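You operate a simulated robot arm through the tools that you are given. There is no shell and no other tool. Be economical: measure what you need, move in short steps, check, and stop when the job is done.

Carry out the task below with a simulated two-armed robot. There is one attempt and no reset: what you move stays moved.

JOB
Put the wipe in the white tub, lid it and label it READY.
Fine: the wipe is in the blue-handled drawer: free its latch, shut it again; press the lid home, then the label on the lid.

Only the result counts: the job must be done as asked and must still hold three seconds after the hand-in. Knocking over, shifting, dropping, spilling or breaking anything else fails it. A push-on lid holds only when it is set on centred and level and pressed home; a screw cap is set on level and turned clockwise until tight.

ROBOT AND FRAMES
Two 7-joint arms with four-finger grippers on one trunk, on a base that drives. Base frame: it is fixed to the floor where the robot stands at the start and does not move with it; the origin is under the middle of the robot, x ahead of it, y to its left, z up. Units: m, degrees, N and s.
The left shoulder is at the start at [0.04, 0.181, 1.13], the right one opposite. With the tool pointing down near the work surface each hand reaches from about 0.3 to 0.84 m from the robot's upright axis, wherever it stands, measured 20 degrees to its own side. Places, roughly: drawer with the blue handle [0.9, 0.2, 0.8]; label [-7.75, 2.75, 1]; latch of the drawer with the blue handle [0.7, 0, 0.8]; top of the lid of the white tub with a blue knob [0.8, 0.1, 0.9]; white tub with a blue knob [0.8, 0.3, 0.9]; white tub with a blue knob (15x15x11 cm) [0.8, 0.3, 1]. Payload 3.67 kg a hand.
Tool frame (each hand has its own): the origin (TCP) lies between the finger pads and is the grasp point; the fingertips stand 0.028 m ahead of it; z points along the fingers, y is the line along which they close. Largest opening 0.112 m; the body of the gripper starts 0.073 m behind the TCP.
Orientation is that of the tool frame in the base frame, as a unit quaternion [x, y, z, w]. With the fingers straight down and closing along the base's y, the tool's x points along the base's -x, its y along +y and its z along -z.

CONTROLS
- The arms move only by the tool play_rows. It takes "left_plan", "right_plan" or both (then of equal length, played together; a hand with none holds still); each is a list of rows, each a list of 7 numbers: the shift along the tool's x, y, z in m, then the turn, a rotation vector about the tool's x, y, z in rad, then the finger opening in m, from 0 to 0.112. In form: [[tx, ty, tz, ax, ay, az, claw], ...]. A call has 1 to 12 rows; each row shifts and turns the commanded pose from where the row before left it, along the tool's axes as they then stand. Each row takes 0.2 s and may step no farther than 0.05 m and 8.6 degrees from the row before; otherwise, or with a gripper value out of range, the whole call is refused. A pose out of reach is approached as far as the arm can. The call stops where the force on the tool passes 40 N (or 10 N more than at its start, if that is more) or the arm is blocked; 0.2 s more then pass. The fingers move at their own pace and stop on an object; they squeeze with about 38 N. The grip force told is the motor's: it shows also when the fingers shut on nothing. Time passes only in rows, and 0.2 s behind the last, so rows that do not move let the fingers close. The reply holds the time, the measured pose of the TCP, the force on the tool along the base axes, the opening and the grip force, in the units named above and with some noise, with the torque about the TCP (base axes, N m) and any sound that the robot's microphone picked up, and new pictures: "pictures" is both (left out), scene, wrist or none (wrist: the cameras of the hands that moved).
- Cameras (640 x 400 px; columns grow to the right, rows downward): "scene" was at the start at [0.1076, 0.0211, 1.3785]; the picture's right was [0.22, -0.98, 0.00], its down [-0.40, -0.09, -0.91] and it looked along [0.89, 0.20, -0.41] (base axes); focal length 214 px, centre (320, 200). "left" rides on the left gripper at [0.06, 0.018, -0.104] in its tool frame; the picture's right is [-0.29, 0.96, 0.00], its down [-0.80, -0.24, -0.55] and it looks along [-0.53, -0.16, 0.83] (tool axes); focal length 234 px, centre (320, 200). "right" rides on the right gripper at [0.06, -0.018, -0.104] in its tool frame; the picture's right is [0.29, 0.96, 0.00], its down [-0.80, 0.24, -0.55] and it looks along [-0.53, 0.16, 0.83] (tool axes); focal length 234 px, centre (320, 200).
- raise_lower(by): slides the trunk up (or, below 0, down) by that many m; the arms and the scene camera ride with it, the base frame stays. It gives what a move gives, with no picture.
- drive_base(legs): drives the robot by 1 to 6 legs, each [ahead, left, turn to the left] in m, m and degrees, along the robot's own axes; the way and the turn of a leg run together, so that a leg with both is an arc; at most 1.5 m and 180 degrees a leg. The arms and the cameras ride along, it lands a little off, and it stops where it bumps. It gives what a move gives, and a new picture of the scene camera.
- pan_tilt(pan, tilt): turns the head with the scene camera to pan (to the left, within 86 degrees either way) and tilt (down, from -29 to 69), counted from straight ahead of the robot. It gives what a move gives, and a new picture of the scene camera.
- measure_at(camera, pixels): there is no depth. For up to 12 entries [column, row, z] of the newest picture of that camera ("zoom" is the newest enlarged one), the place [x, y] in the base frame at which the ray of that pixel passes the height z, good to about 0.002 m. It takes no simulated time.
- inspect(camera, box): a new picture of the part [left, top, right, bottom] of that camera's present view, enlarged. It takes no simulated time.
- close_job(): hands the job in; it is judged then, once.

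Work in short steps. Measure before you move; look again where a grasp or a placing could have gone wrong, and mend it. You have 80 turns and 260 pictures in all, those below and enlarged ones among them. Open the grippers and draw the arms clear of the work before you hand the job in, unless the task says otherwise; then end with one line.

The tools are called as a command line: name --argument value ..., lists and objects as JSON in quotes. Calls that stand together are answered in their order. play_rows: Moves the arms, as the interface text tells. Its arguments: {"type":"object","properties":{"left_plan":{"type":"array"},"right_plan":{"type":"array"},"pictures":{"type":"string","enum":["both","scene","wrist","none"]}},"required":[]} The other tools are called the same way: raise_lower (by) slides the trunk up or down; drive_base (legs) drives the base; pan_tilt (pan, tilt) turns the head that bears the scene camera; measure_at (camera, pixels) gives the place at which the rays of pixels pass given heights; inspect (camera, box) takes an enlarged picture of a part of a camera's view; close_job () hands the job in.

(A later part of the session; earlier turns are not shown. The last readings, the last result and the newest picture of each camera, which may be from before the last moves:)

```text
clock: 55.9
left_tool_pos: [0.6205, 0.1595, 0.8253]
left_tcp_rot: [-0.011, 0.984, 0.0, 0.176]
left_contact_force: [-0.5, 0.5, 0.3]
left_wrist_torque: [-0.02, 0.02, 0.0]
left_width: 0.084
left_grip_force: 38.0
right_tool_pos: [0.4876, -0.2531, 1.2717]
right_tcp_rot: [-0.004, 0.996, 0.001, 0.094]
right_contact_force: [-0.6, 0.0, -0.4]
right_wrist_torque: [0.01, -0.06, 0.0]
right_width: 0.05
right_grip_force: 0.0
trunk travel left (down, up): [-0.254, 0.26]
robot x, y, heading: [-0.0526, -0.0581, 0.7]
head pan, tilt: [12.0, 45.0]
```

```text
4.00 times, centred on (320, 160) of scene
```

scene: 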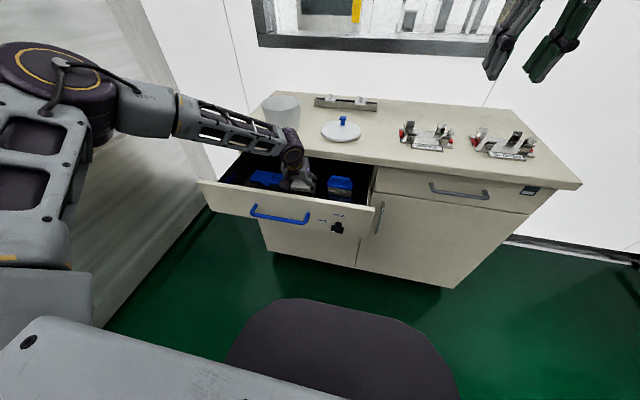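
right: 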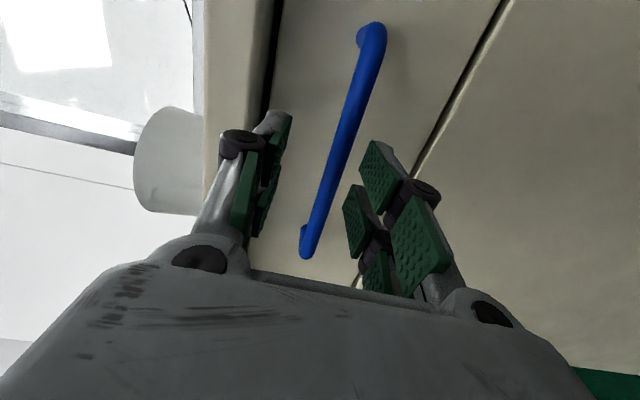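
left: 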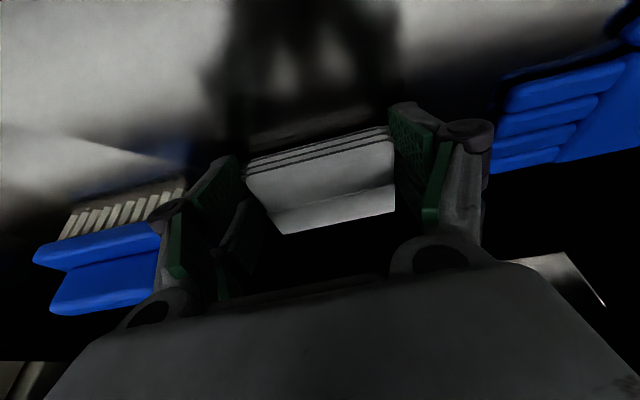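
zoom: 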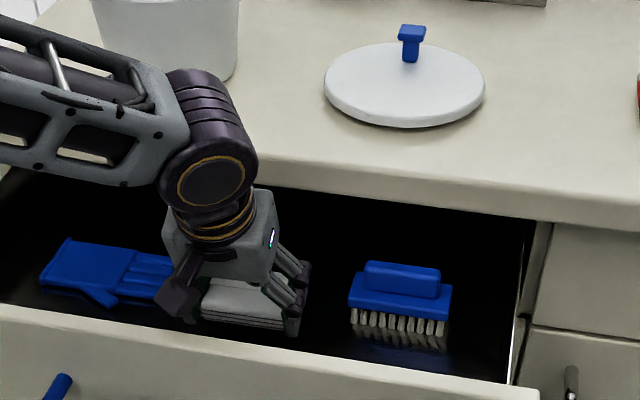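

The wipe hangs level and clear of the edge. I raise the trunk 26 cm so it passes above the tub rim, then look at the tub.

raise_lower --by 0.26

pan_tilt --pan 18 --tilt 45

inspect --camera "scene" --box '[240, 80, 440, 205]'

```text
clock: 58.6
left_tool_pos: [0.62, 0.1612, 1.084]
left_tcp_rot: [-0.011, 0.984, 0.0, 0.177]
left_contact_force: [-0.5, -0.2, -1.4]
left_wrist_torque: [-0.02, 0.01, -0.01]
left_width: 0.0839
left_grip_force: 37.8
right_tool_pos: [0.4876, -0.2526, 1.5309]
right_tcp_rot: [-0.005, 0.996, 0.002, 0.094]
right_contact_force: [0.3, 0.3, -0.2]
right_wrist_torque: [0.02, 0.05, 0.01]
right_width: 0.05
right_grip_force: 0.0
trunk travel left (down, up): [-0.514, 0.0]
robot x, y, heading: [-0.0547, -0.0583, 0.6]
head pan, tilt: [12.0, 45.0]
```

```text
clock: 59.3
left_tool_pos: [0.6208, 0.1599, 1.0845]
left_tcp_rot: [-0.011, 0.984, 0.0, 0.177]
left_contact_force: [0.3, 0.2, -0.5]
left_wrist_torque: [-0.02, -0.01, -0.01]
left_width: 0.0839
left_grip_force: 37.9
right_tool_pos: [0.4861, -0.2528, 1.5312]
right_tcp_rot: [-0.004, 0.996, 0.002, 0.094]
right_contact_force: [-0.4, -0.4, 0.3]
right_wrist_torque: [-0.01, -0.02, 0.01]
right_width: 0.0501
right_grip_force: 0.0
trunk travel left (down, up): [-0.514, 0.0]
robot x, y, heading: [-0.0534, -0.0548, 0.5]
head pan, tilt: [18.0, 45.0]
```

scene: 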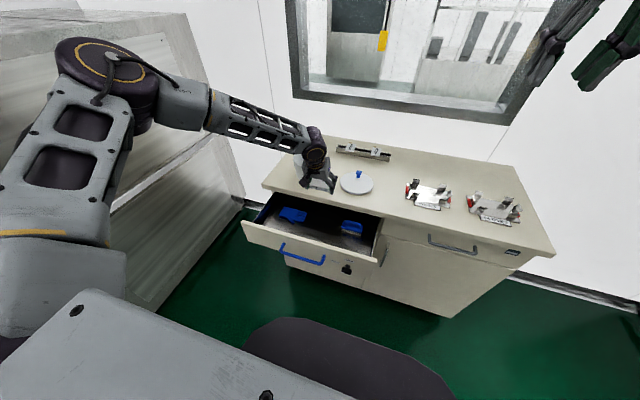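

```text
3.20 times, centred on (340, 142) of scene
```

zoom: 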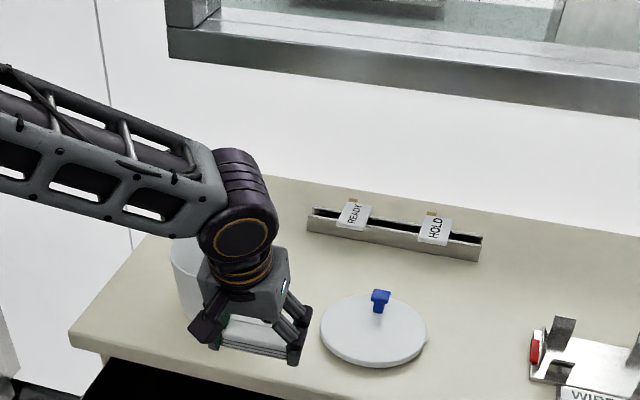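

The left arm hides the tub from the scene camera, so I look through the right wrist camera.

inspect --camera "right" --box '[0, 0, 640, 400]'

inspect --camera "left" --box '[0, 0, 640, 400]'

```text
1.00 times, centred on (320, 200) of right (not enlarged: the box is as wide or as high as the picture)
```

zoom: 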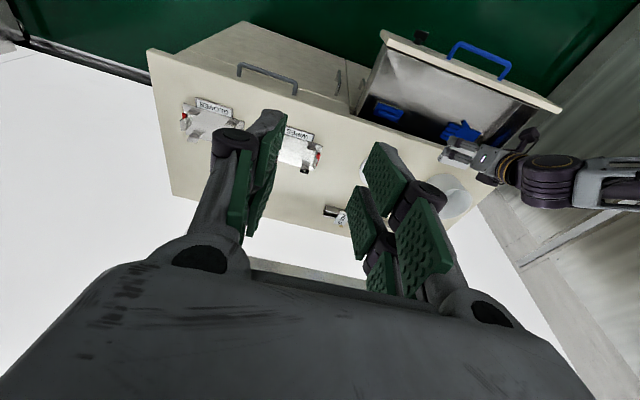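

```text
1.00 times, centred on (320, 200) of left (not enlarged: the box is as wide or as high as the picture)
```

zoom: 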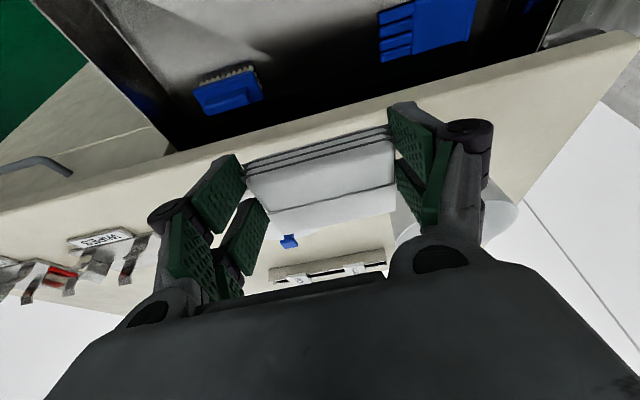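

I enlarge the tub in the right camera and measure its rim and base.

inspect --camera "right" --box '[400, 130, 520, 240]'

measure_at --camera "left" --pixels '[[519, 210, 1.025], [519, 210, 0.915]]'

```text
3.64 times, centred on (460, 185) of right
```

zoom: 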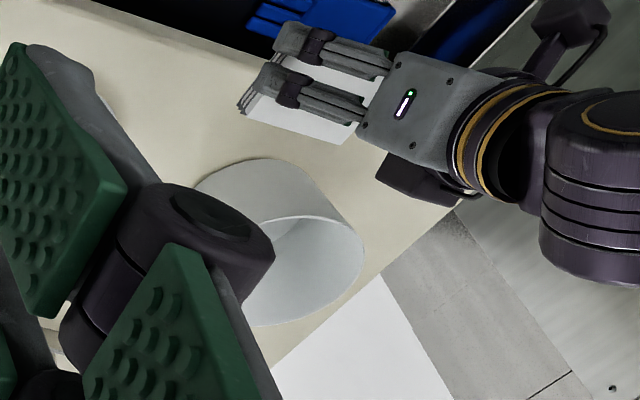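

```text
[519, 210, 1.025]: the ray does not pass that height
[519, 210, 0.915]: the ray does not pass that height
```

I measure rim points at z≈1.025 to fit the circle.

measure_at --camera "zoom" --pixels '[[310, 215, 1.025], [345, 226, 1.025], [364, 255, 1.025], [350, 290, 1.025], [315, 317, 1.025], [280, 326, 1.025], [250, 325, 1.025], [272, 224, 1.025], [198, 190, 0.915], [245, 160, 0.915], [285, 162, 0.915]]'

```text
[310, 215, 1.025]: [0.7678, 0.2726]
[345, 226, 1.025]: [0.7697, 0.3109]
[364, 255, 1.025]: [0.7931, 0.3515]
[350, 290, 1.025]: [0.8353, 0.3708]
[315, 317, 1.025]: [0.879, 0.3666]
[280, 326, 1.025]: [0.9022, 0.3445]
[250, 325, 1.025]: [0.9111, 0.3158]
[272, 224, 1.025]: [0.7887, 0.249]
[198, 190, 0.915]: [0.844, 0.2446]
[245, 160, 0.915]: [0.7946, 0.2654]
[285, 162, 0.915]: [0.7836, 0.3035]
```

Tub rim centre is [0.842,0.300], radius 0.074. I first move the left hand 14 cm left with the arm, then try 4 cm ahead.

play_rows --left_plan '[[0, 0.045, 0, 0, 0, 0, 0.055], [0, 0.045, 0, 0, 0, 0, 0.055], [0, 0.045, 0, 0, 0, 0, 0.055], [-0.0188, 0, 0.0068, 0, 0, 0, 0.055], [-0.0188, 0, 0.0068, 0, 0, 0, 0.055], [0, 0, 0, 0, 0, 0, 0.055]]' --pictures "scene"

```text
clock: 60.7
left_tool_pos: [0.657, 0.2982, 1.082]
left_tcp_rot: [-0.011, 0.984, -0.001, 0.178]
left_contact_force: [-0.1, -0.2, -0.9]
left_wrist_torque: [-0.01, 0.02, 0.02]
left_width: 0.0841
left_grip_force: 38.1
right_tool_pos: [0.4867, -0.2519, 1.5315]
right_tcp_rot: [-0.004, 0.995, 0.0, 0.095]
right_contact_force: [0.1, 1.2, 0.9]
right_wrist_torque: [-0.01, 0.0, -0.03]
right_width: 0.0501
right_grip_force: 0.1
trunk travel left (down, up): [-0.514, 0.0]
robot x, y, heading: [-0.0515, -0.0579, 0.4]
head pan, tilt: [18.0, 45.0]
```

scene: 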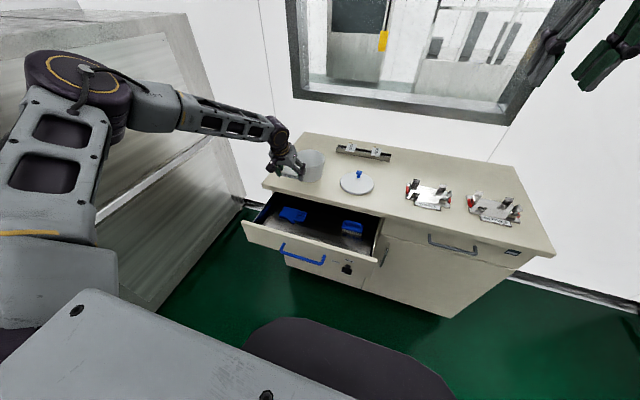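

The arm reaches well on its own side. I continue ahead 8.5 cm toward the tub.

play_rows --left_plan '[[-0.02, 0.001, 0.0073, 0, 0, 0, 0.055], [-0.02, 0.001, 0.0073, 0, 0, 0, 0.055], [-0.02, 0, 0.0073, 0, 0, 0, 0.055], [-0.02, 0, 0.0073, 0, 0, 0, 0.055], [0, 0, 0, 0, 0, 0, 0.055]]' --pictures "scene"

```text
clock: 61.9
left_tool_pos: [0.7032, 0.3093, 1.1057]
left_tcp_rot: [-0.011, 0.984, -0.001, 0.178]
left_contact_force: [-0.1, 0.0, -0.9]
left_wrist_torque: [0.01, 0.03, 0.03]
left_width: 0.084
left_grip_force: 37.7
left hand out of reach, approached as far as the arm can: row 2, 3, 4
right_tool_pos: [0.4871, -0.2541, 1.5306]
right_tcp_rot: [-0.004, 0.996, 0.002, 0.093]
right_contact_force: [-0.3, -0.8, -0.1]
right_wrist_torque: [-0.01, -0.04, 0.03]
right_width: 0.0499
right_grip_force: 0.0
trunk travel left (down, up): [-0.514, 0.0]
robot x, y, heading: [-0.0571, -0.0561, 0.2]
head pan, tilt: [18.0, 45.0]
```

scene: 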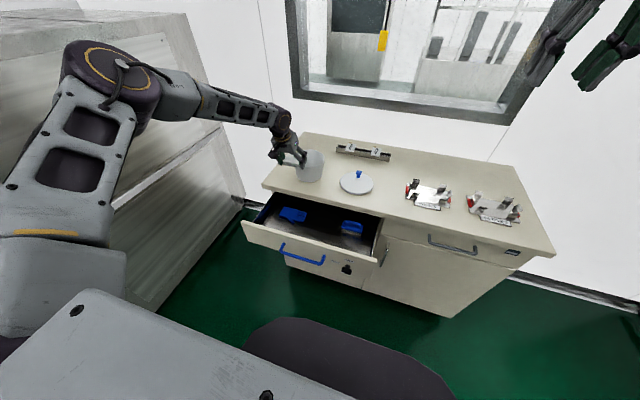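

Arm reach ends at x≈0.70; the base makes up the last 12 cm, with the hand at z 1.106 above the rim.

drive_base --legs '[[0.123, -0.006, 0]]'

inspect --camera "scene" --box '[220, 80, 380, 180]'

inspect --camera "right" --box '[360, 100, 560, 240]'

inspect --camera "left" --box '[160, 60, 560, 300]'

```text
clock: 63.1
left_tool_pos: [0.8204, 0.3039, 1.1081]
left_tcp_rot: [-0.012, 0.984, -0.001, 0.179]
left_contact_force: [-0.5, -0.1, -1.0]
left_wrist_torque: [-0.03, -0.02, -0.01]
left_width: 0.0842
left_grip_force: 37.6
right_tool_pos: [0.6025, -0.2591, 1.5329]
right_tcp_rot: [-0.004, 0.995, 0.001, 0.096]
right_contact_force: [-0.5, -0.2, -0.7]
right_wrist_torque: [0.02, 0.02, -0.01]
right_width: 0.05
right_grip_force: 0.1
trunk travel left (down, up): [-0.514, 0.0]
robot x, y, heading: [0.0654, -0.0639, 0.6]
head pan, tilt: [18.0, 45.0]
```

scene: 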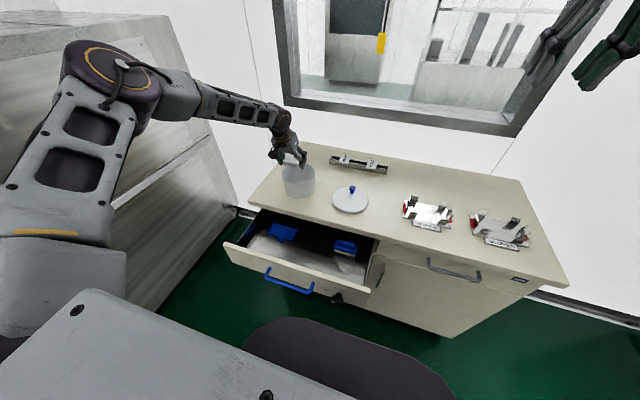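

```text
4.00 times, centred on (300, 130) of scene
```

zoom: 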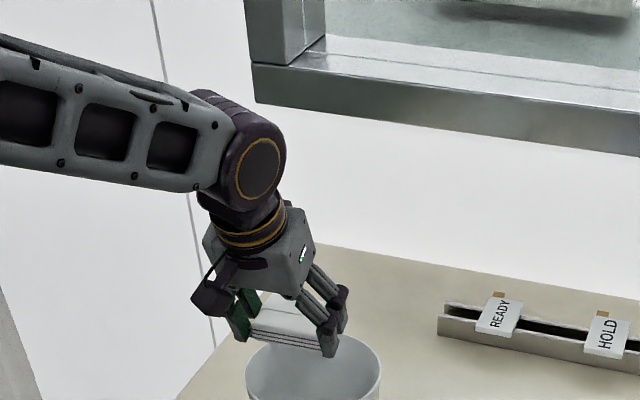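

```text
2.86 times, centred on (460, 170) of right
```

zoom: 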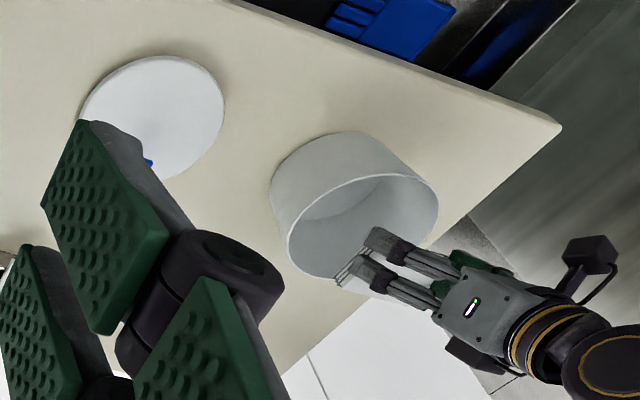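

```text
1.60 times, centred on (360, 180) of left
```

zoom: 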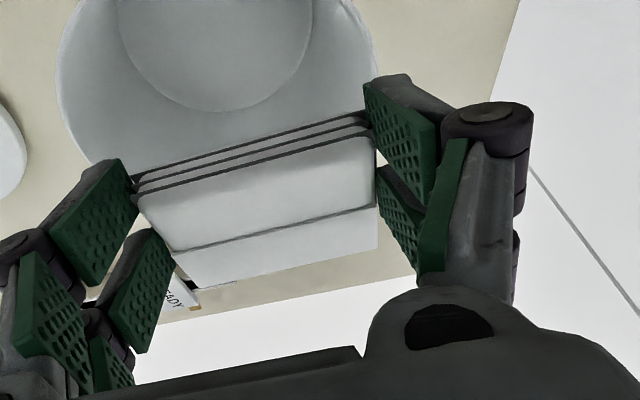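

I re-measure the full rim from the right camera.

inspect --camera "right" --box '[360, 100, 560, 240]'

measure_at --camera "zoom" --pixels '[[287, 240, 1.025], [300, 212, 1.025], [330, 189, 1.025], [370, 176, 1.025], [410, 178, 1.025], [438, 205, 1.025], [425, 245, 1.025], [330, 278, 1.025], [296, 265, 1.025]]'

```text
2.86 times, centred on (460, 170) of right
```

zoom: 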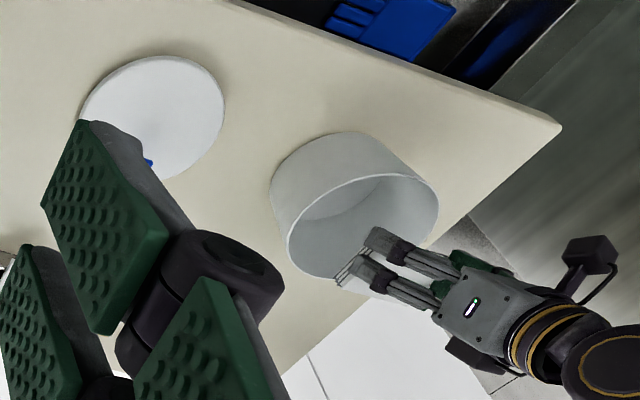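

```text
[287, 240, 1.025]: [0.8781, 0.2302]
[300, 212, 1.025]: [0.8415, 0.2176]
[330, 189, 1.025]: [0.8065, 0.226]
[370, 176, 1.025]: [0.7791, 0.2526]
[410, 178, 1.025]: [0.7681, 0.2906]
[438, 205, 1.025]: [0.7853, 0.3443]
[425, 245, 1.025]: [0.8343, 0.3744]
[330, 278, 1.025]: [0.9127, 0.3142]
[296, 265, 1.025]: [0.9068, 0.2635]
```

Rim centre is [0.841,0.296]; the TCP should be [0.825,0.298]. I trim the position and lower the trunk 10 cm.

play_rows --left_plan '[[-0.0047, -0.006, 0.0017, 0, 0, 0, 0.055], [0, 0, 0, 0, 0, 0, 0.055]]' --pictures "none"

raise_lower --by -0.07

inspect --camera "right" --box '[400, 100, 560, 220]'

inspect --camera "scene" --box '[230, 80, 350, 170]'

```text
clock: 63.7
left_tool_pos: [0.8209, 0.2995, 1.1094]
left_tcp_rot: [-0.012, 0.984, -0.001, 0.18]
left_contact_force: [-0.8, -0.1, 1.4]
left_wrist_torque: [0.01, 0.04, 0.03]
left_width: 0.0837
left_grip_force: 38.3
left hand out of reach, approached as far as the arm can: row 1
right_tool_pos: [0.6033, -0.2589, 1.5334]
right_tcp_rot: [-0.003, 0.995, 0.002, 0.095]
right_contact_force: [0.3, 0.1, -0.4]
right_wrist_torque: [0.01, -0.02, -0.02]
right_width: 0.0501
right_grip_force: 0.0
trunk travel left (down, up): [-0.514, 0.0]
robot x, y, heading: [0.0677, -0.0636, 0.5]
head pan, tilt: [18.0, 45.0]
```

```text
clock: 64.8
left_tool_pos: [0.8215, 0.2997, 1.0401]
left_tcp_rot: [-0.011, 0.984, -0.002, 0.179]
left_contact_force: [0.5, 0.7, 0.3]
left_wrist_torque: [0.01, -0.04, 0.01]
left_width: 0.0839
left_grip_force: 38.3
right_tool_pos: [0.6046, -0.2583, 1.4627]
right_tcp_rot: [-0.004, 0.995, 0.001, 0.095]
right_contact_force: [0.7, 0.1, -0.4]
right_wrist_torque: [0.01, -0.02, -0.01]
right_width: 0.0498
right_grip_force: 0.0
trunk travel left (down, up): [-0.444, 0.07]
robot x, y, heading: [0.066, -0.0587, 0.7]
head pan, tilt: [18.0, 45.0]
```

```text
3.33 times, centred on (480, 160) of right
```

zoom: 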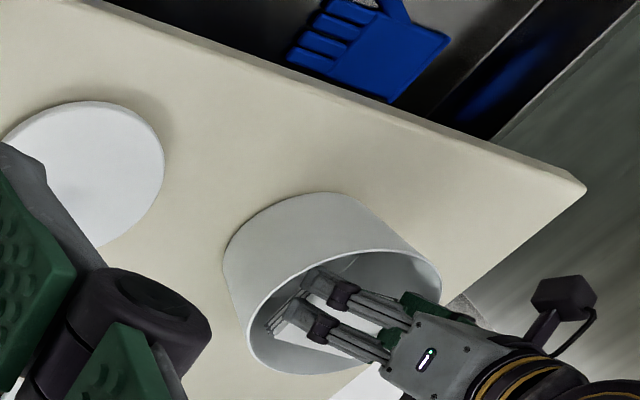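

```text
4.44 times, centred on (290, 125) of scene
```

zoom: 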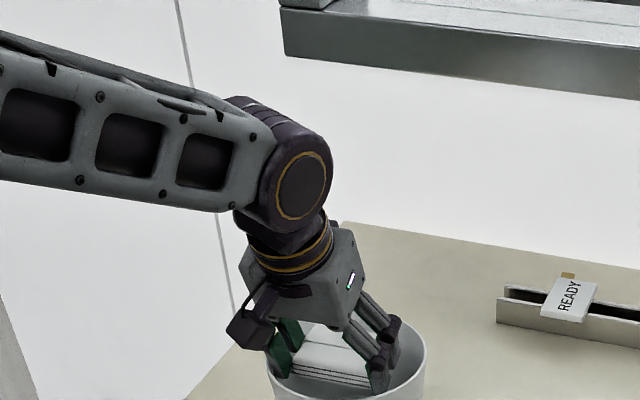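

The wipe is inside the rim and centred. I lower 2.5 cm more and open just enough to release.

raise_lower --by -0.025

play_rows --left_plan '[[0, 0, 0, 0, 0, 0, 0.09], [0, 0, 0, 0, 0, 0, 0.096], [0, 0, 0, 0, 0, 0, 0.096]]' --pictures "none"

inspect --camera "right" --box '[400, 100, 560, 220]'

inspect --camera "scene" --box '[230, 80, 350, 170]'

```text
clock: 65.5
left_tool_pos: [0.822, 0.2988, 1.0126]
left_tcp_rot: [-0.011, 0.984, -0.001, 0.178]
left_contact_force: [-0.3, 0.4, -0.5]
left_wrist_torque: [-0.01, 0.01, -0.01]
left_width: 0.0839
left_grip_force: 37.9
right_tool_pos: [0.6058, -0.2591, 1.4368]
right_tcp_rot: [-0.005, 0.995, 0.001, 0.095]
right_contact_force: [-0.9, 0.3, 0.7]
right_wrist_torque: [0.0, -0.03, 0.03]
right_width: 0.0497
right_grip_force: 0.0
trunk travel left (down, up): [-0.419, 0.095]
robot x, y, heading: [0.0653, -0.0651, 0.6]
head pan, tilt: [18.0, 45.0]
```

```text
clock: 66.3
left_tool_pos: [0.8227, 0.3001, 1.012]
left_tcp_rot: [-0.013, 0.984, -0.001, 0.179]
left_contact_force: [0.5, 0.4, -1.3]
left_wrist_torque: [0.03, -0.05, -0.01]
left_width: 0.0854
left_grip_force: 0.1
right_tool_pos: [0.6069, -0.2589, 1.4368]
right_tcp_rot: [-0.004, 0.995, 0.001, 0.096]
right_contact_force: [-0.1, -0.8, 0.3]
right_wrist_torque: [0.01, -0.02, 0.02]
right_width: 0.0497
right_grip_force: 0.1
trunk travel left (down, up): [-0.419, 0.095]
robot x, y, heading: [0.0697, -0.0634, 0.3]
head pan, tilt: [18.0, 45.0]
```

```text
3.33 times, centred on (480, 160) of right
```

zoom: 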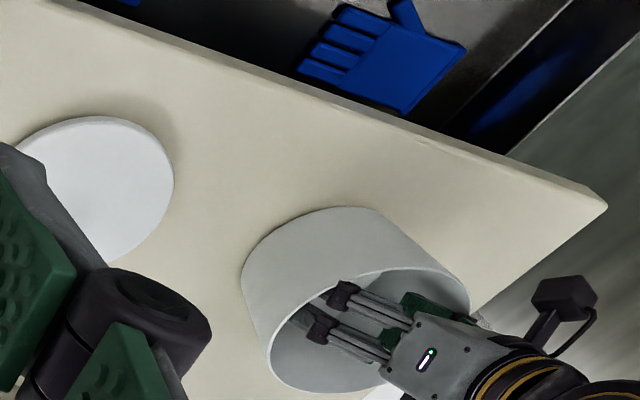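

```text
4.44 times, centred on (290, 125) of scene
```

zoom: 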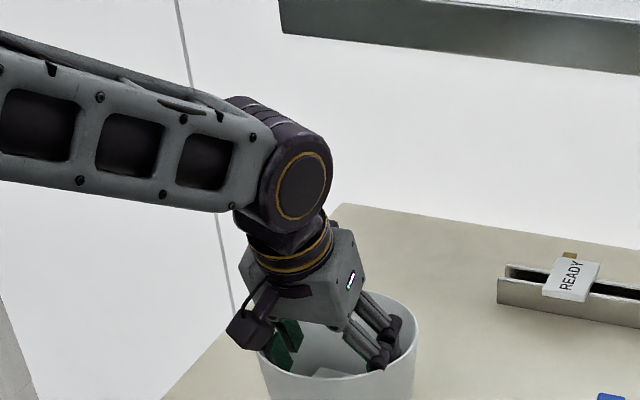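

The wipe has dropped to the bottom; the fingers halted at 85 mm, perhaps at the wall. I hold that width and raise the hand out.

play_rows --left_plan '[[0, 0, 0, 0, 0, 0, 0.083], [0, 0, 0, 0, 0, 0, 0.08]]' --pictures "none"

raise_lower --by 0.09

drive_base --legs '[[-0.2, 0, 0]]'

inspect --camera "scene" --box '[230, 80, 420, 200]'

inspect --camera "left" --box '[0, 0, 640, 400]'

```text
clock: 66.9
left_tool_pos: [0.8237, 0.2988, 1.0138]
left_tcp_rot: [-0.011, 0.984, -0.001, 0.179]
left_contact_force: [-0.5, -0.2, 0.5]
left_wrist_torque: [0.02, -0.03, 0.02]
left_width: 0.0798
left_grip_force: 0.1
right_tool_pos: [0.605, -0.2581, 1.437]
right_tcp_rot: [-0.004, 0.995, 0.002, 0.095]
right_contact_force: [0.7, 0.0, -0.4]
right_wrist_torque: [0.02, 0.01, -0.03]
right_width: 0.0501
right_grip_force: 0.0
trunk travel left (down, up): [-0.419, 0.095]
robot x, y, heading: [0.0697, -0.0597, 0.4]
head pan, tilt: [18.0, 45.0]
```

```text
clock: 68.2
left_tool_pos: [0.8233, 0.2998, 1.1036]
left_tcp_rot: [-0.012, 0.984, -0.001, 0.178]
left_contact_force: [0.1, 0.3, -0.2]
left_wrist_torque: [0.02, 0.01, 0.01]
left_width: 0.08
left_grip_force: 0.0
right_tool_pos: [0.6067, -0.2601, 1.5273]
right_tcp_rot: [-0.004, 0.995, 0.002, 0.095]
right_contact_force: [0.3, 0.0, 0.3]
right_wrist_torque: [-0.01, -0.01, 0.05]
right_width: 0.0498
right_grip_force: 0.1
trunk travel left (down, up): [-0.509, 0.005]
robot x, y, heading: [0.0619, -0.0635, 0.4]
head pan, tilt: [18.0, 45.0]
```

```text
clock: 69.8
left_tool_pos: [0.6272, 0.2964, 1.1008]
left_tcp_rot: [-0.011, 0.984, -0.001, 0.177]
left_contact_force: [0.9, -0.4, -1.0]
left_wrist_torque: [0.01, 0.02, -0.02]
left_width: 0.0801
left_grip_force: 0.1
right_tool_pos: [0.4111, -0.2597, 1.524]
right_tcp_rot: [-0.004, 0.996, 0.001, 0.092]
right_contact_force: [1.0, -0.2, -0.4]
right_wrist_torque: [0.0, 0.09, 0.04]
right_width: 0.0495
right_grip_force: 0.1
trunk travel left (down, up): [-0.509, 0.005]
robot x, y, heading: [-0.1349, -0.0619, 0.5]
head pan, tilt: [18.0, 45.0]
```

scene: 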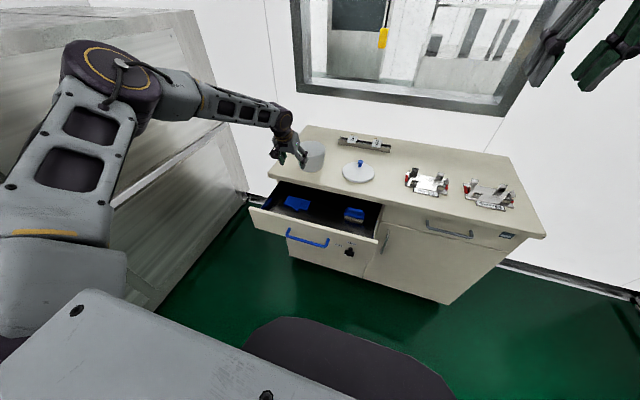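

```text
3.33 times, centred on (325, 140) of scene
```

zoom: 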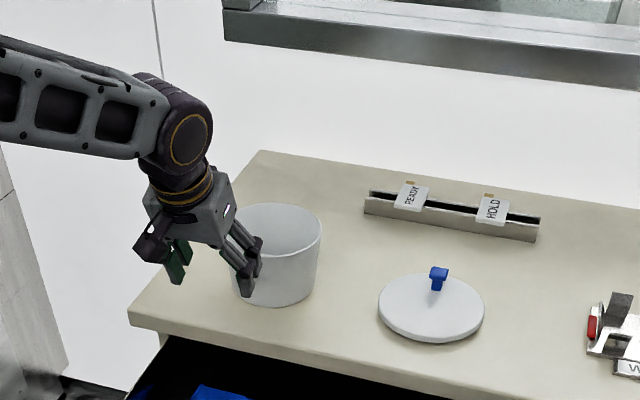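

```text
1.00 times, centred on (320, 200) of left (not enlarged: the box is as wide or as high as the picture)
```

zoom: 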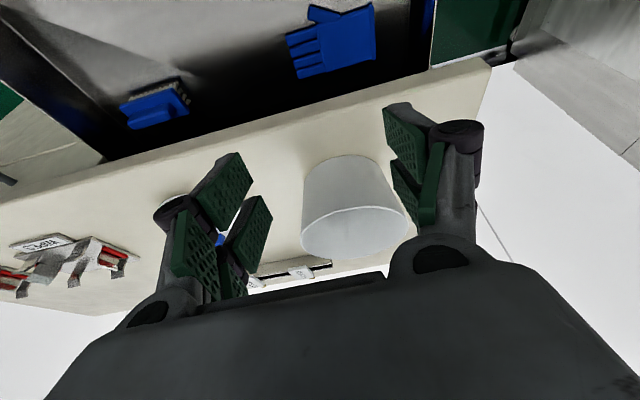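

The tub stands undisturbed. Now for the drawer: I close the left fingers, shift right to y≈0.2, back off 26 cm and lower so the fingers stand before the handle bar.

play_rows --left_plan '[[0, -0.03, 0, 0, 0, 0, 0.04], [0, -0.03, 0, 0, 0, 0, 0.0], [0, -0.03, 0, 0, 0, 0, 0.0], [0, 0, 0, 0, 0, 0, 0.0]]' --pictures "none"

drive_base --legs '[[-0.26, 0, 0]]'

raise_lower --by -0.25

pan_tilt --pan 18 --tilt 35

inspect --camera "scene" --box '[200, 120, 400, 250]'

```text
clock: 70.8
left_tool_pos: [0.6035, 0.217, 1.1142]
left_tcp_rot: [-0.011, 0.984, -0.001, 0.18]
left_contact_force: [-0.8, -0.4, 0.0]
left_wrist_torque: [0.02, 0.01, 0.01]
left_width: 0.0002
left_grip_force: 36.2
left hand out of reach, approached as far as the arm can: row 1, 2, 3
right_tool_pos: [0.4073, -0.2601, 1.5275]
right_tcp_rot: [-0.003, 0.996, 0.001, 0.093]
right_contact_force: [-0.8, -0.3, -0.4]
right_wrist_torque: [0.03, -0.02, 0.01]
right_width: 0.05
right_grip_force: 0.2
trunk travel left (down, up): [-0.509, 0.005]
robot x, y, heading: [-0.1351, -0.0655, 0.4]
head pan, tilt: [18.0, 45.0]
```

```text
clock: 72.7
left_tool_pos: [0.3483, 0.2165, 1.114]
left_tcp_rot: [-0.011, 0.984, -0.002, 0.178]
left_contact_force: [-0.2, -0.3, 1.1]
left_wrist_torque: [0.0, 0.0, -0.03]
left_width: 0.0
left_grip_force: 35.4
right_tool_pos: [0.1536, -0.2634, 1.5249]
right_tcp_rot: [-0.004, 0.996, 0.002, 0.093]
right_contact_force: [0.7, -0.8, -0.4]
right_wrist_torque: [0.01, 0.08, 0.01]
right_width: 0.0498
right_grip_force: 0.0
trunk travel left (down, up): [-0.509, 0.005]
robot x, y, heading: [-0.3905, -0.0644, 0.3]
head pan, tilt: [18.0, 45.0]
```

scene: 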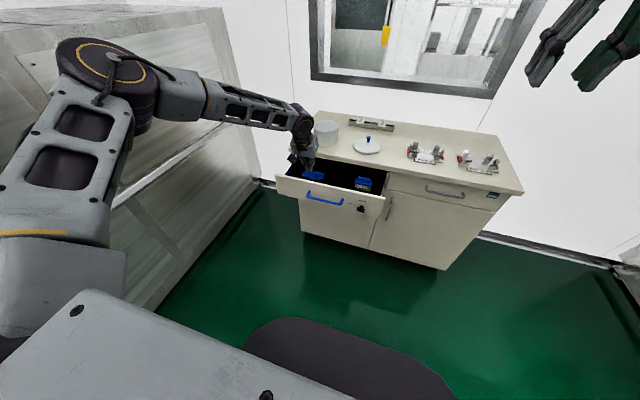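

```text
clock: 75.3
left_tool_pos: [0.3459, 0.2168, 0.8658]
left_tcp_rot: [-0.012, 0.984, -0.001, 0.179]
left_contact_force: [-0.6, 0.2, -0.2]
left_wrist_torque: [-0.01, -0.02, 0.02]
left_width: 0.0
left_grip_force: 35.2
right_tool_pos: [0.1503, -0.2626, 1.2768]
right_tcp_rot: [-0.004, 0.996, 0.001, 0.094]
right_contact_force: [0.5, -0.1, 0.0]
right_wrist_torque: [-0.02, -0.02, 0.02]
right_width: 0.0502
right_grip_force: 0.1
trunk travel left (down, up): [-0.259, 0.255]
robot x, y, heading: [-0.3898, -0.0641, 0.2]
head pan, tilt: [18.0, 45.0]
```

```text
clock: 76.0
left_tool_pos: [0.3469, 0.2153, 0.8656]
left_tcp_rot: [-0.011, 0.984, -0.002, 0.179]
left_contact_force: [-0.1, -0.4, 0.4]
left_wrist_torque: [0.03, 0.02, -0.01]
left_width: 0.0
left_grip_force: 35.2
right_tool_pos: [0.1492, -0.261, 1.2763]
right_tcp_rot: [-0.004, 0.996, 0.0, 0.094]
right_contact_force: [-0.7, -0.3, 0.4]
right_wrist_torque: [0.01, -0.01, 0.02]
right_width: 0.0501
right_grip_force: 0.1
trunk travel left (down, up): [-0.259, 0.255]
robot x, y, heading: [-0.3914, -0.0665, 0.3]
head pan, tilt: [18.0, 35.0]
```

scene: 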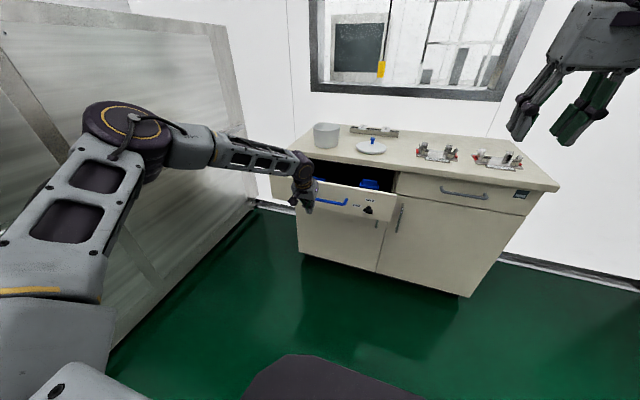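

```text
3.08 times, centred on (300, 185) of scene
```

zoom: 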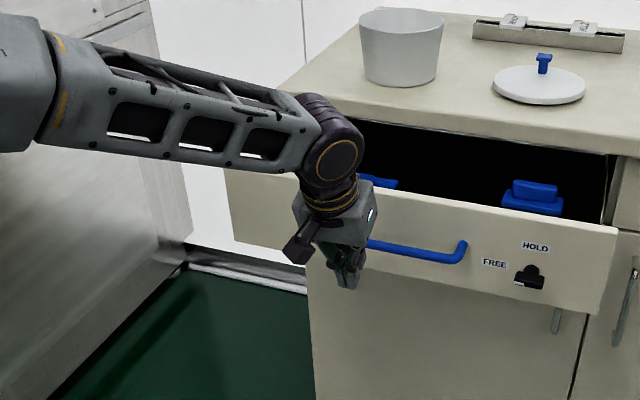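

I lower 3 cm and drive 30 cm ahead, pushing the bar with the closed fingers.

raise_lower --by -0.028

drive_base --legs '[[0.3, 0, 0]]'

inspect --camera "scene" --box '[200, 120, 400, 250]'

```text
clock: 76.7
left_tool_pos: [0.3456, 0.2169, 0.8387]
left_tcp_rot: [-0.011, 0.984, -0.001, 0.18]
left_contact_force: [0.0, -0.2, 0.6]
left_wrist_torque: [0.02, 0.02, -0.04]
left_width: 0.0
left_grip_force: 36.2
right_tool_pos: [0.1493, -0.2631, 1.25]
right_tcp_rot: [-0.003, 0.996, 0.002, 0.094]
right_contact_force: [0.6, 0.1, 0.4]
right_wrist_torque: [0.0, 0.0, 0.01]
right_width: 0.0496
right_grip_force: 0.2
trunk travel left (down, up): [-0.231, 0.283]
robot x, y, heading: [-0.3892, -0.0613, 0.7]
head pan, tilt: [18.0, 35.0]
```

```text
clock: 78.8
left_tool_pos: [0.6509, 0.2128, 0.8381]
left_tcp_rot: [-0.008, 0.984, -0.002, 0.179]
left_contact_force: [-0.2, -1.0, -0.1]
left_wrist_torque: [0.02, -0.04, 0.01]
left_width: 0.0001
left_grip_force: 35.9
right_tool_pos: [0.4518, -0.2639, 1.25]
right_tcp_rot: [-0.001, 0.996, 0.001, 0.094]
right_contact_force: [0.1, -0.2, -0.3]
right_wrist_torque: [-0.02, 0.02, 0.01]
right_width: 0.0501
right_grip_force: 0.0
trunk travel left (down, up): [-0.231, 0.283]
robot x, y, heading: [-0.0882, -0.064, 0.1]
head pan, tilt: [18.0, 35.0]
```

scene: 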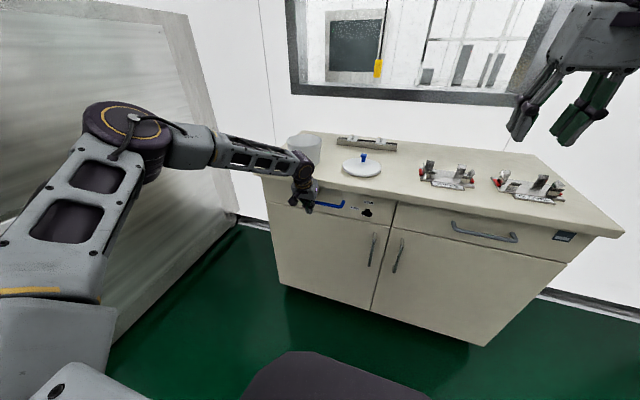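

```text
3.08 times, centred on (300, 185) of scene
```

zoom: 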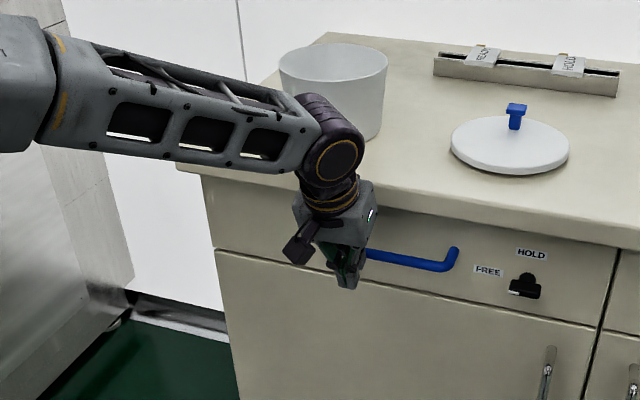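

The drawer looks nearly shut. I push ahead another 2.5 cm to seat it.

drive_base --legs '[[0.025, 0, 0]]'

inspect --camera "scene" --box '[240, 150, 440, 260]'

```text
clock: 79.6
left_tool_pos: [0.6541, 0.2136, 0.8288]
left_tcp_rot: [-0.008, 0.986, -0.001, 0.167]
left_contact_force: [-1.8, 0.2, -1.0]
left_wrist_torque: [0.01, -0.17, -0.04]
left_width: 0.0
left_grip_force: 36.0
right_tool_pos: [0.4645, -0.2631, 1.2493]
right_tcp_rot: [-0.001, 0.995, 0.001, 0.096]
right_contact_force: [-0.4, -1.0, -0.5]
right_wrist_torque: [0.0, 0.01, -0.02]
right_width: 0.0501
right_grip_force: 0.1
trunk travel left (down, up): [-0.231, 0.283]
robot x, y, heading: [-0.0771, -0.0653, 0.2]
head pan, tilt: [18.0, 35.0]
stopped in leg 1: the force on the tool passed its limit at 60 N (the readings are from after the stop); the commanded pose is now the measured one
```

scene: 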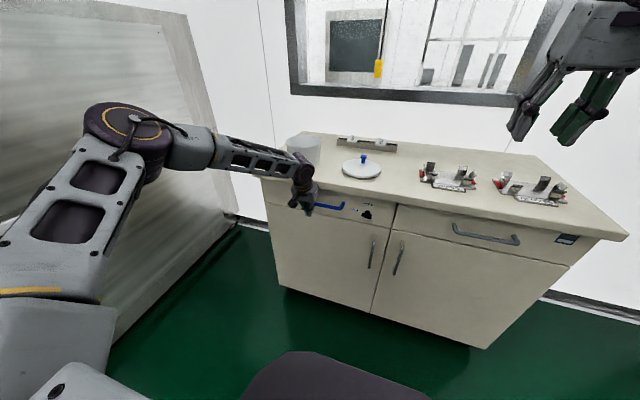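

```text
3.20 times, centred on (340, 205) of scene
```

zoom: 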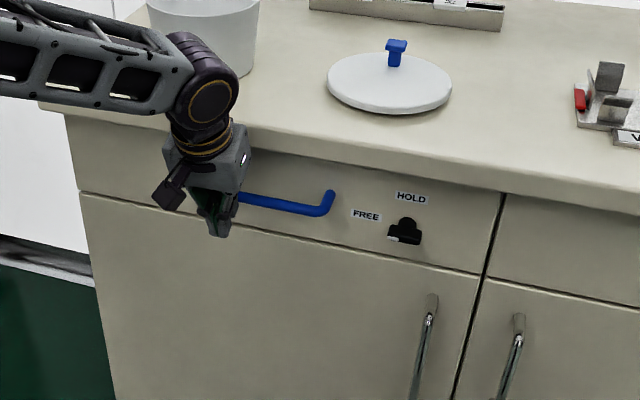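

The drawer is hard shut against its stop. Next the lid: I back off 20 cm, raise, and untilt the left hand, with the head toward lid and tub.

drive_base --legs '[[-0.2, -0.15, 0]]'

raise_lower --by 0.26

play_rows --left_plan '[[0, 0, 0, 0, 0.112, 0, 0.06], [0, 0, 0, 0, 0.112, 0, 0.06], [0, 0, 0, 0, 0.111, 0, 0.06], [0, 0.04, 0, 0, 0, 0, 0.06], [0, 0.04, 0, 0, 0, 0, 0.06], [0, 0, 0, 0, 0, 0, 0.06]]' --right_plan '[[0, 0, 0, 0, 0.094, 0, 0.05], [0, 0, 0, 0, 0.094, 0, 0.05], [0, 0, 0, 0, 0, 0, 0.05], [0, 0, 0, 0, 0, 0, 0.05], [0, 0, 0, 0, 0, 0, 0.05], [0, 0, 0, 0, 0, 0, 0.05]]' --pictures "none"

pan_tilt --pan 20 --tilt 38

inspect --camera "scene" --box '[260, 120, 420, 220]'

```text
clock: 81.4
left_tool_pos: [0.4617, 0.0631, 0.8309]
left_tcp_rot: [-0.009, 0.986, 0.0, 0.168]
left_contact_force: [0.4, 0.1, 0.9]
left_wrist_torque: [0.0, 0.01, 0.0]
left_width: 0.0001
left_grip_force: 35.5
right_tool_pos: [0.2708, -0.4123, 1.2494]
right_tcp_rot: [-0.002, 0.996, 0.002, 0.094]
right_contact_force: [-0.1, 0.1, -0.3]
right_wrist_torque: [0.03, 0.0, 0.04]
right_width: 0.0502
right_grip_force: 0.0
trunk travel left (down, up): [-0.231, 0.283]
robot x, y, heading: [-0.2638, -0.2135, 0.2]
head pan, tilt: [18.0, 35.0]
```

scene: 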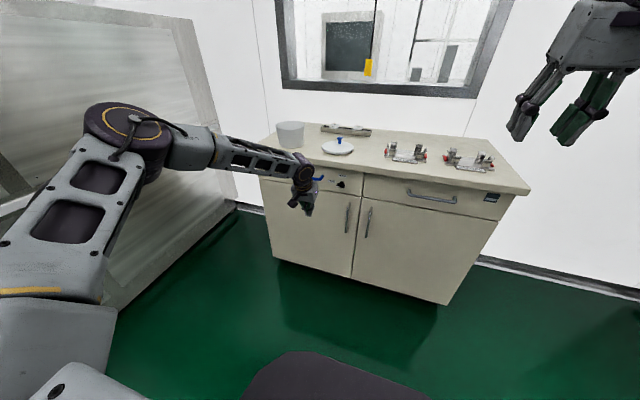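

```text
clock: 84.1
left_tool_pos: [0.4622, 0.0642, 1.09]
left_tcp_rot: [-0.01, 0.986, 0.0, 0.166]
left_contact_force: [0.6, -0.2, -0.7]
left_wrist_torque: [0.03, -0.02, 0.0]
left_width: 0.0
left_grip_force: 35.7
right_tool_pos: [0.2725, -0.4126, 1.5098]
right_tcp_rot: [-0.003, 0.996, 0.001, 0.094]
right_contact_force: [0.4, -0.2, -0.1]
right_wrist_torque: [0.0, -0.01, -0.01]
right_width: 0.0497
right_grip_force: 0.0
trunk travel left (down, up): [-0.491, 0.023]
robot x, y, heading: [-0.2702, -0.2155, 0.3]
head pan, tilt: [18.0, 35.0]
```

```text
clock: 85.5
left_tool_pos: [0.4128, 0.164, 1.1121]
left_tcp_rot: [-0.008, 1.0, -0.001, 0.0]
left_contact_force: [0.4, -1.5, -0.1]
left_wrist_torque: [0.03, 0.01, -0.03]
left_width: 0.06
left_grip_force: 0.0
left hand out of reach, approached as far as the arm can: row 1, 2, 3
right_tool_pos: [0.2717, -0.4149, 1.5076]
right_tcp_rot: [-0.002, 1.0, 0.001, 0.001]
right_contact_force: [0.3, 0.1, -0.3]
right_wrist_torque: [0.02, 0.01, 0.0]
right_width: 0.0498
right_grip_force: 0.0
trunk travel left (down, up): [-0.491, 0.023]
robot x, y, heading: [-0.2694, -0.2144, -0.0]
head pan, tilt: [18.0, 35.0]
```

```text
clock: 86.1
left_tool_pos: [0.4128, 0.1641, 1.1121]
left_tcp_rot: [-0.01, 1.0, -0.001, 0.001]
left_contact_force: [-0.4, -0.4, -0.6]
left_wrist_torque: [0.0, -0.02, 0.01]
left_width: 0.0596
left_grip_force: 0.0
right_tool_pos: [0.2728, -0.4128, 1.5075]
right_tcp_rot: [-0.002, 1.0, 0.001, 0.001]
right_contact_force: [-0.4, -0.8, 0.8]
right_wrist_torque: [0.03, 0.01, -0.01]
right_width: 0.05
right_grip_force: 0.0
trunk travel left (down, up): [-0.491, 0.023]
robot x, y, heading: [-0.2688, -0.218, 0.2]
head pan, tilt: [20.0, 38.0]
```

scene: 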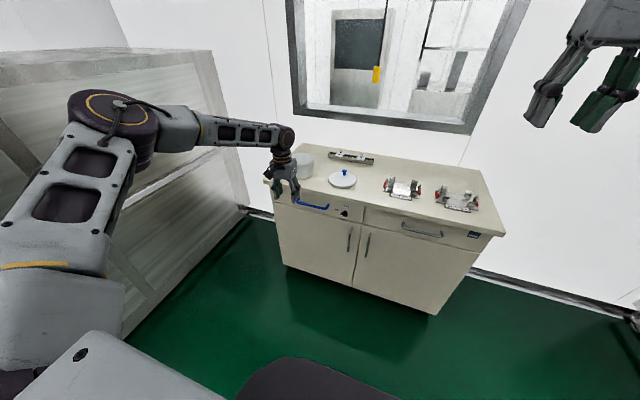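

```text
4.00 times, centred on (340, 170) of scene
```

zoom: 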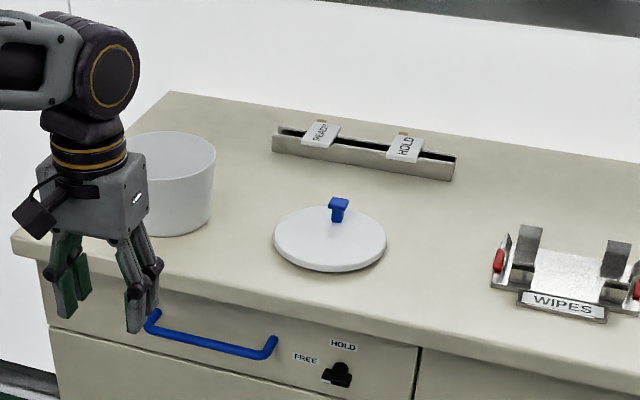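

I look at the lid with the left wrist camera and measure knob and lid edge from both views.

measure_at --camera "zoom" --pixels '[[338, 201, 0.96], [338, 201, 0.97], [338, 201, 0.98], [274, 240, 0.925], [386, 240, 0.925], [330, 206, 0.925], [330, 264, 0.925], [330, 270, 0.915]]'

inspect --camera "left" --box '[0, 0, 640, 400]'

inspect --camera "right" --box '[0, 0, 640, 400]'

```text
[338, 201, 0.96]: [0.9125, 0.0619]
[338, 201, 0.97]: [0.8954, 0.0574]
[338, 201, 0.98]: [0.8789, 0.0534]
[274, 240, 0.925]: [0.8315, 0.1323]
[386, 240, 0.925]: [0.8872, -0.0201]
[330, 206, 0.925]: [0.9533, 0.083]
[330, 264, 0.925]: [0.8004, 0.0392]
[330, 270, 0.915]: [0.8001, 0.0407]
```

```text
1.00 times, centred on (320, 200) of left (not enlarged: the box is as wide or as high as the picture)
```

zoom: 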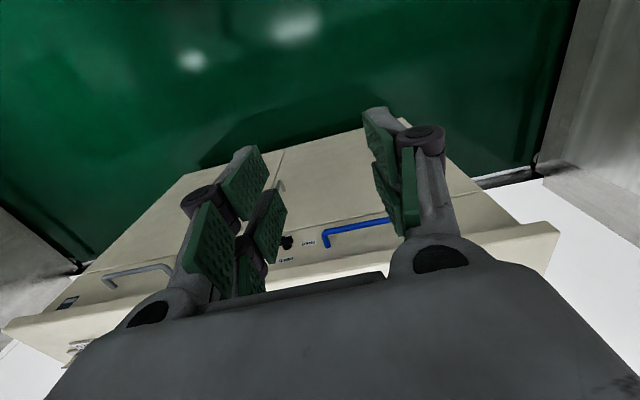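

```text
1.00 times, centred on (320, 200) of right (not enlarged: the box is as wide or as high as the picture)
```

zoom: 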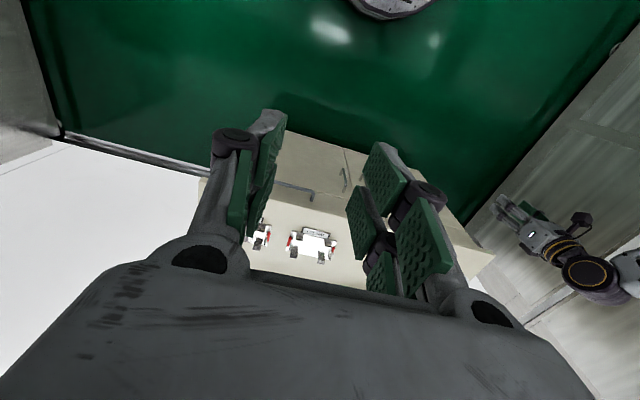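

Lid centre is about [0.868,0.058], knob top near z 0.98. I drive so the left hand hovers just before the lid for a closer look.

drive_base --legs '[[0.33, -0.109, 0]]'

inspect --camera "left" --box '[160, 60, 480, 260]'

inspect --camera "scene" --box '[200, 120, 360, 220]'

```text
clock: 88.4
left_tool_pos: [0.752, 0.0586, 1.1135]
left_tcp_rot: [-0.008, 1.0, -0.001, 0.002]
left_contact_force: [-0.2, -0.2, 0.5]
left_wrist_torque: [-0.04, -0.03, -0.02]
left_width: 0.0599
left_grip_force: 0.0
right_tool_pos: [0.608, -0.5198, 1.5088]
right_tcp_rot: [0.0, 1.0, -0.001, 0.001]
right_contact_force: [-1.3, 0.5, 0.5]
right_wrist_torque: [-0.03, -0.01, 0.01]
right_width: 0.05
right_grip_force: 0.0
trunk travel left (down, up): [-0.491, 0.023]
robot x, y, heading: [0.0719, -0.3234, 0.2]
head pan, tilt: [20.0, 38.0]
```

scene: 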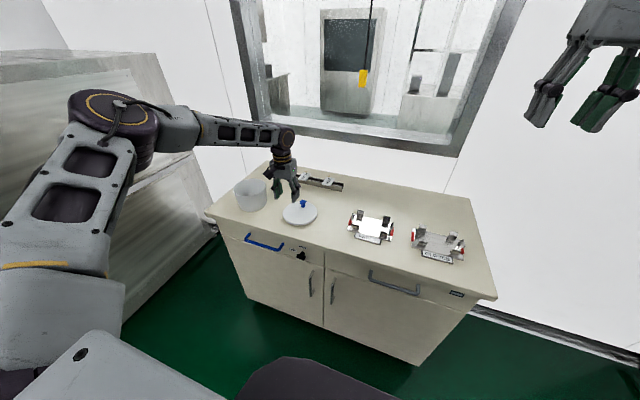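

```text
2.00 times, centred on (320, 160) of left
```

zoom: 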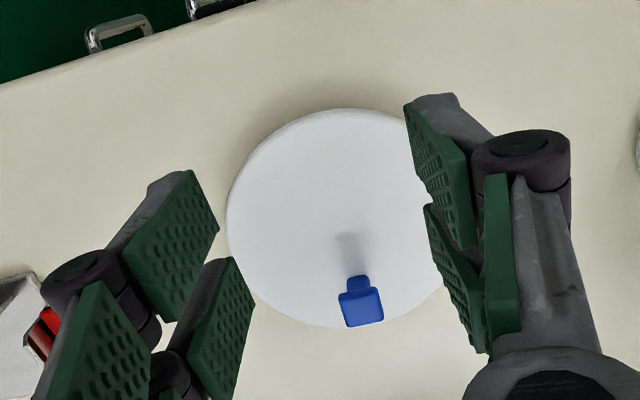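

```text
4.00 times, centred on (280, 170) of scene
```

zoom: 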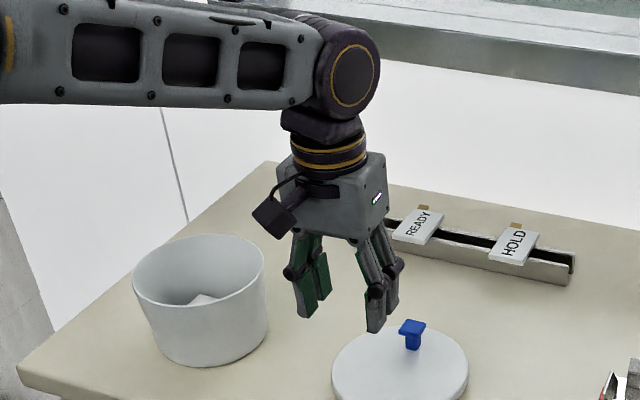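

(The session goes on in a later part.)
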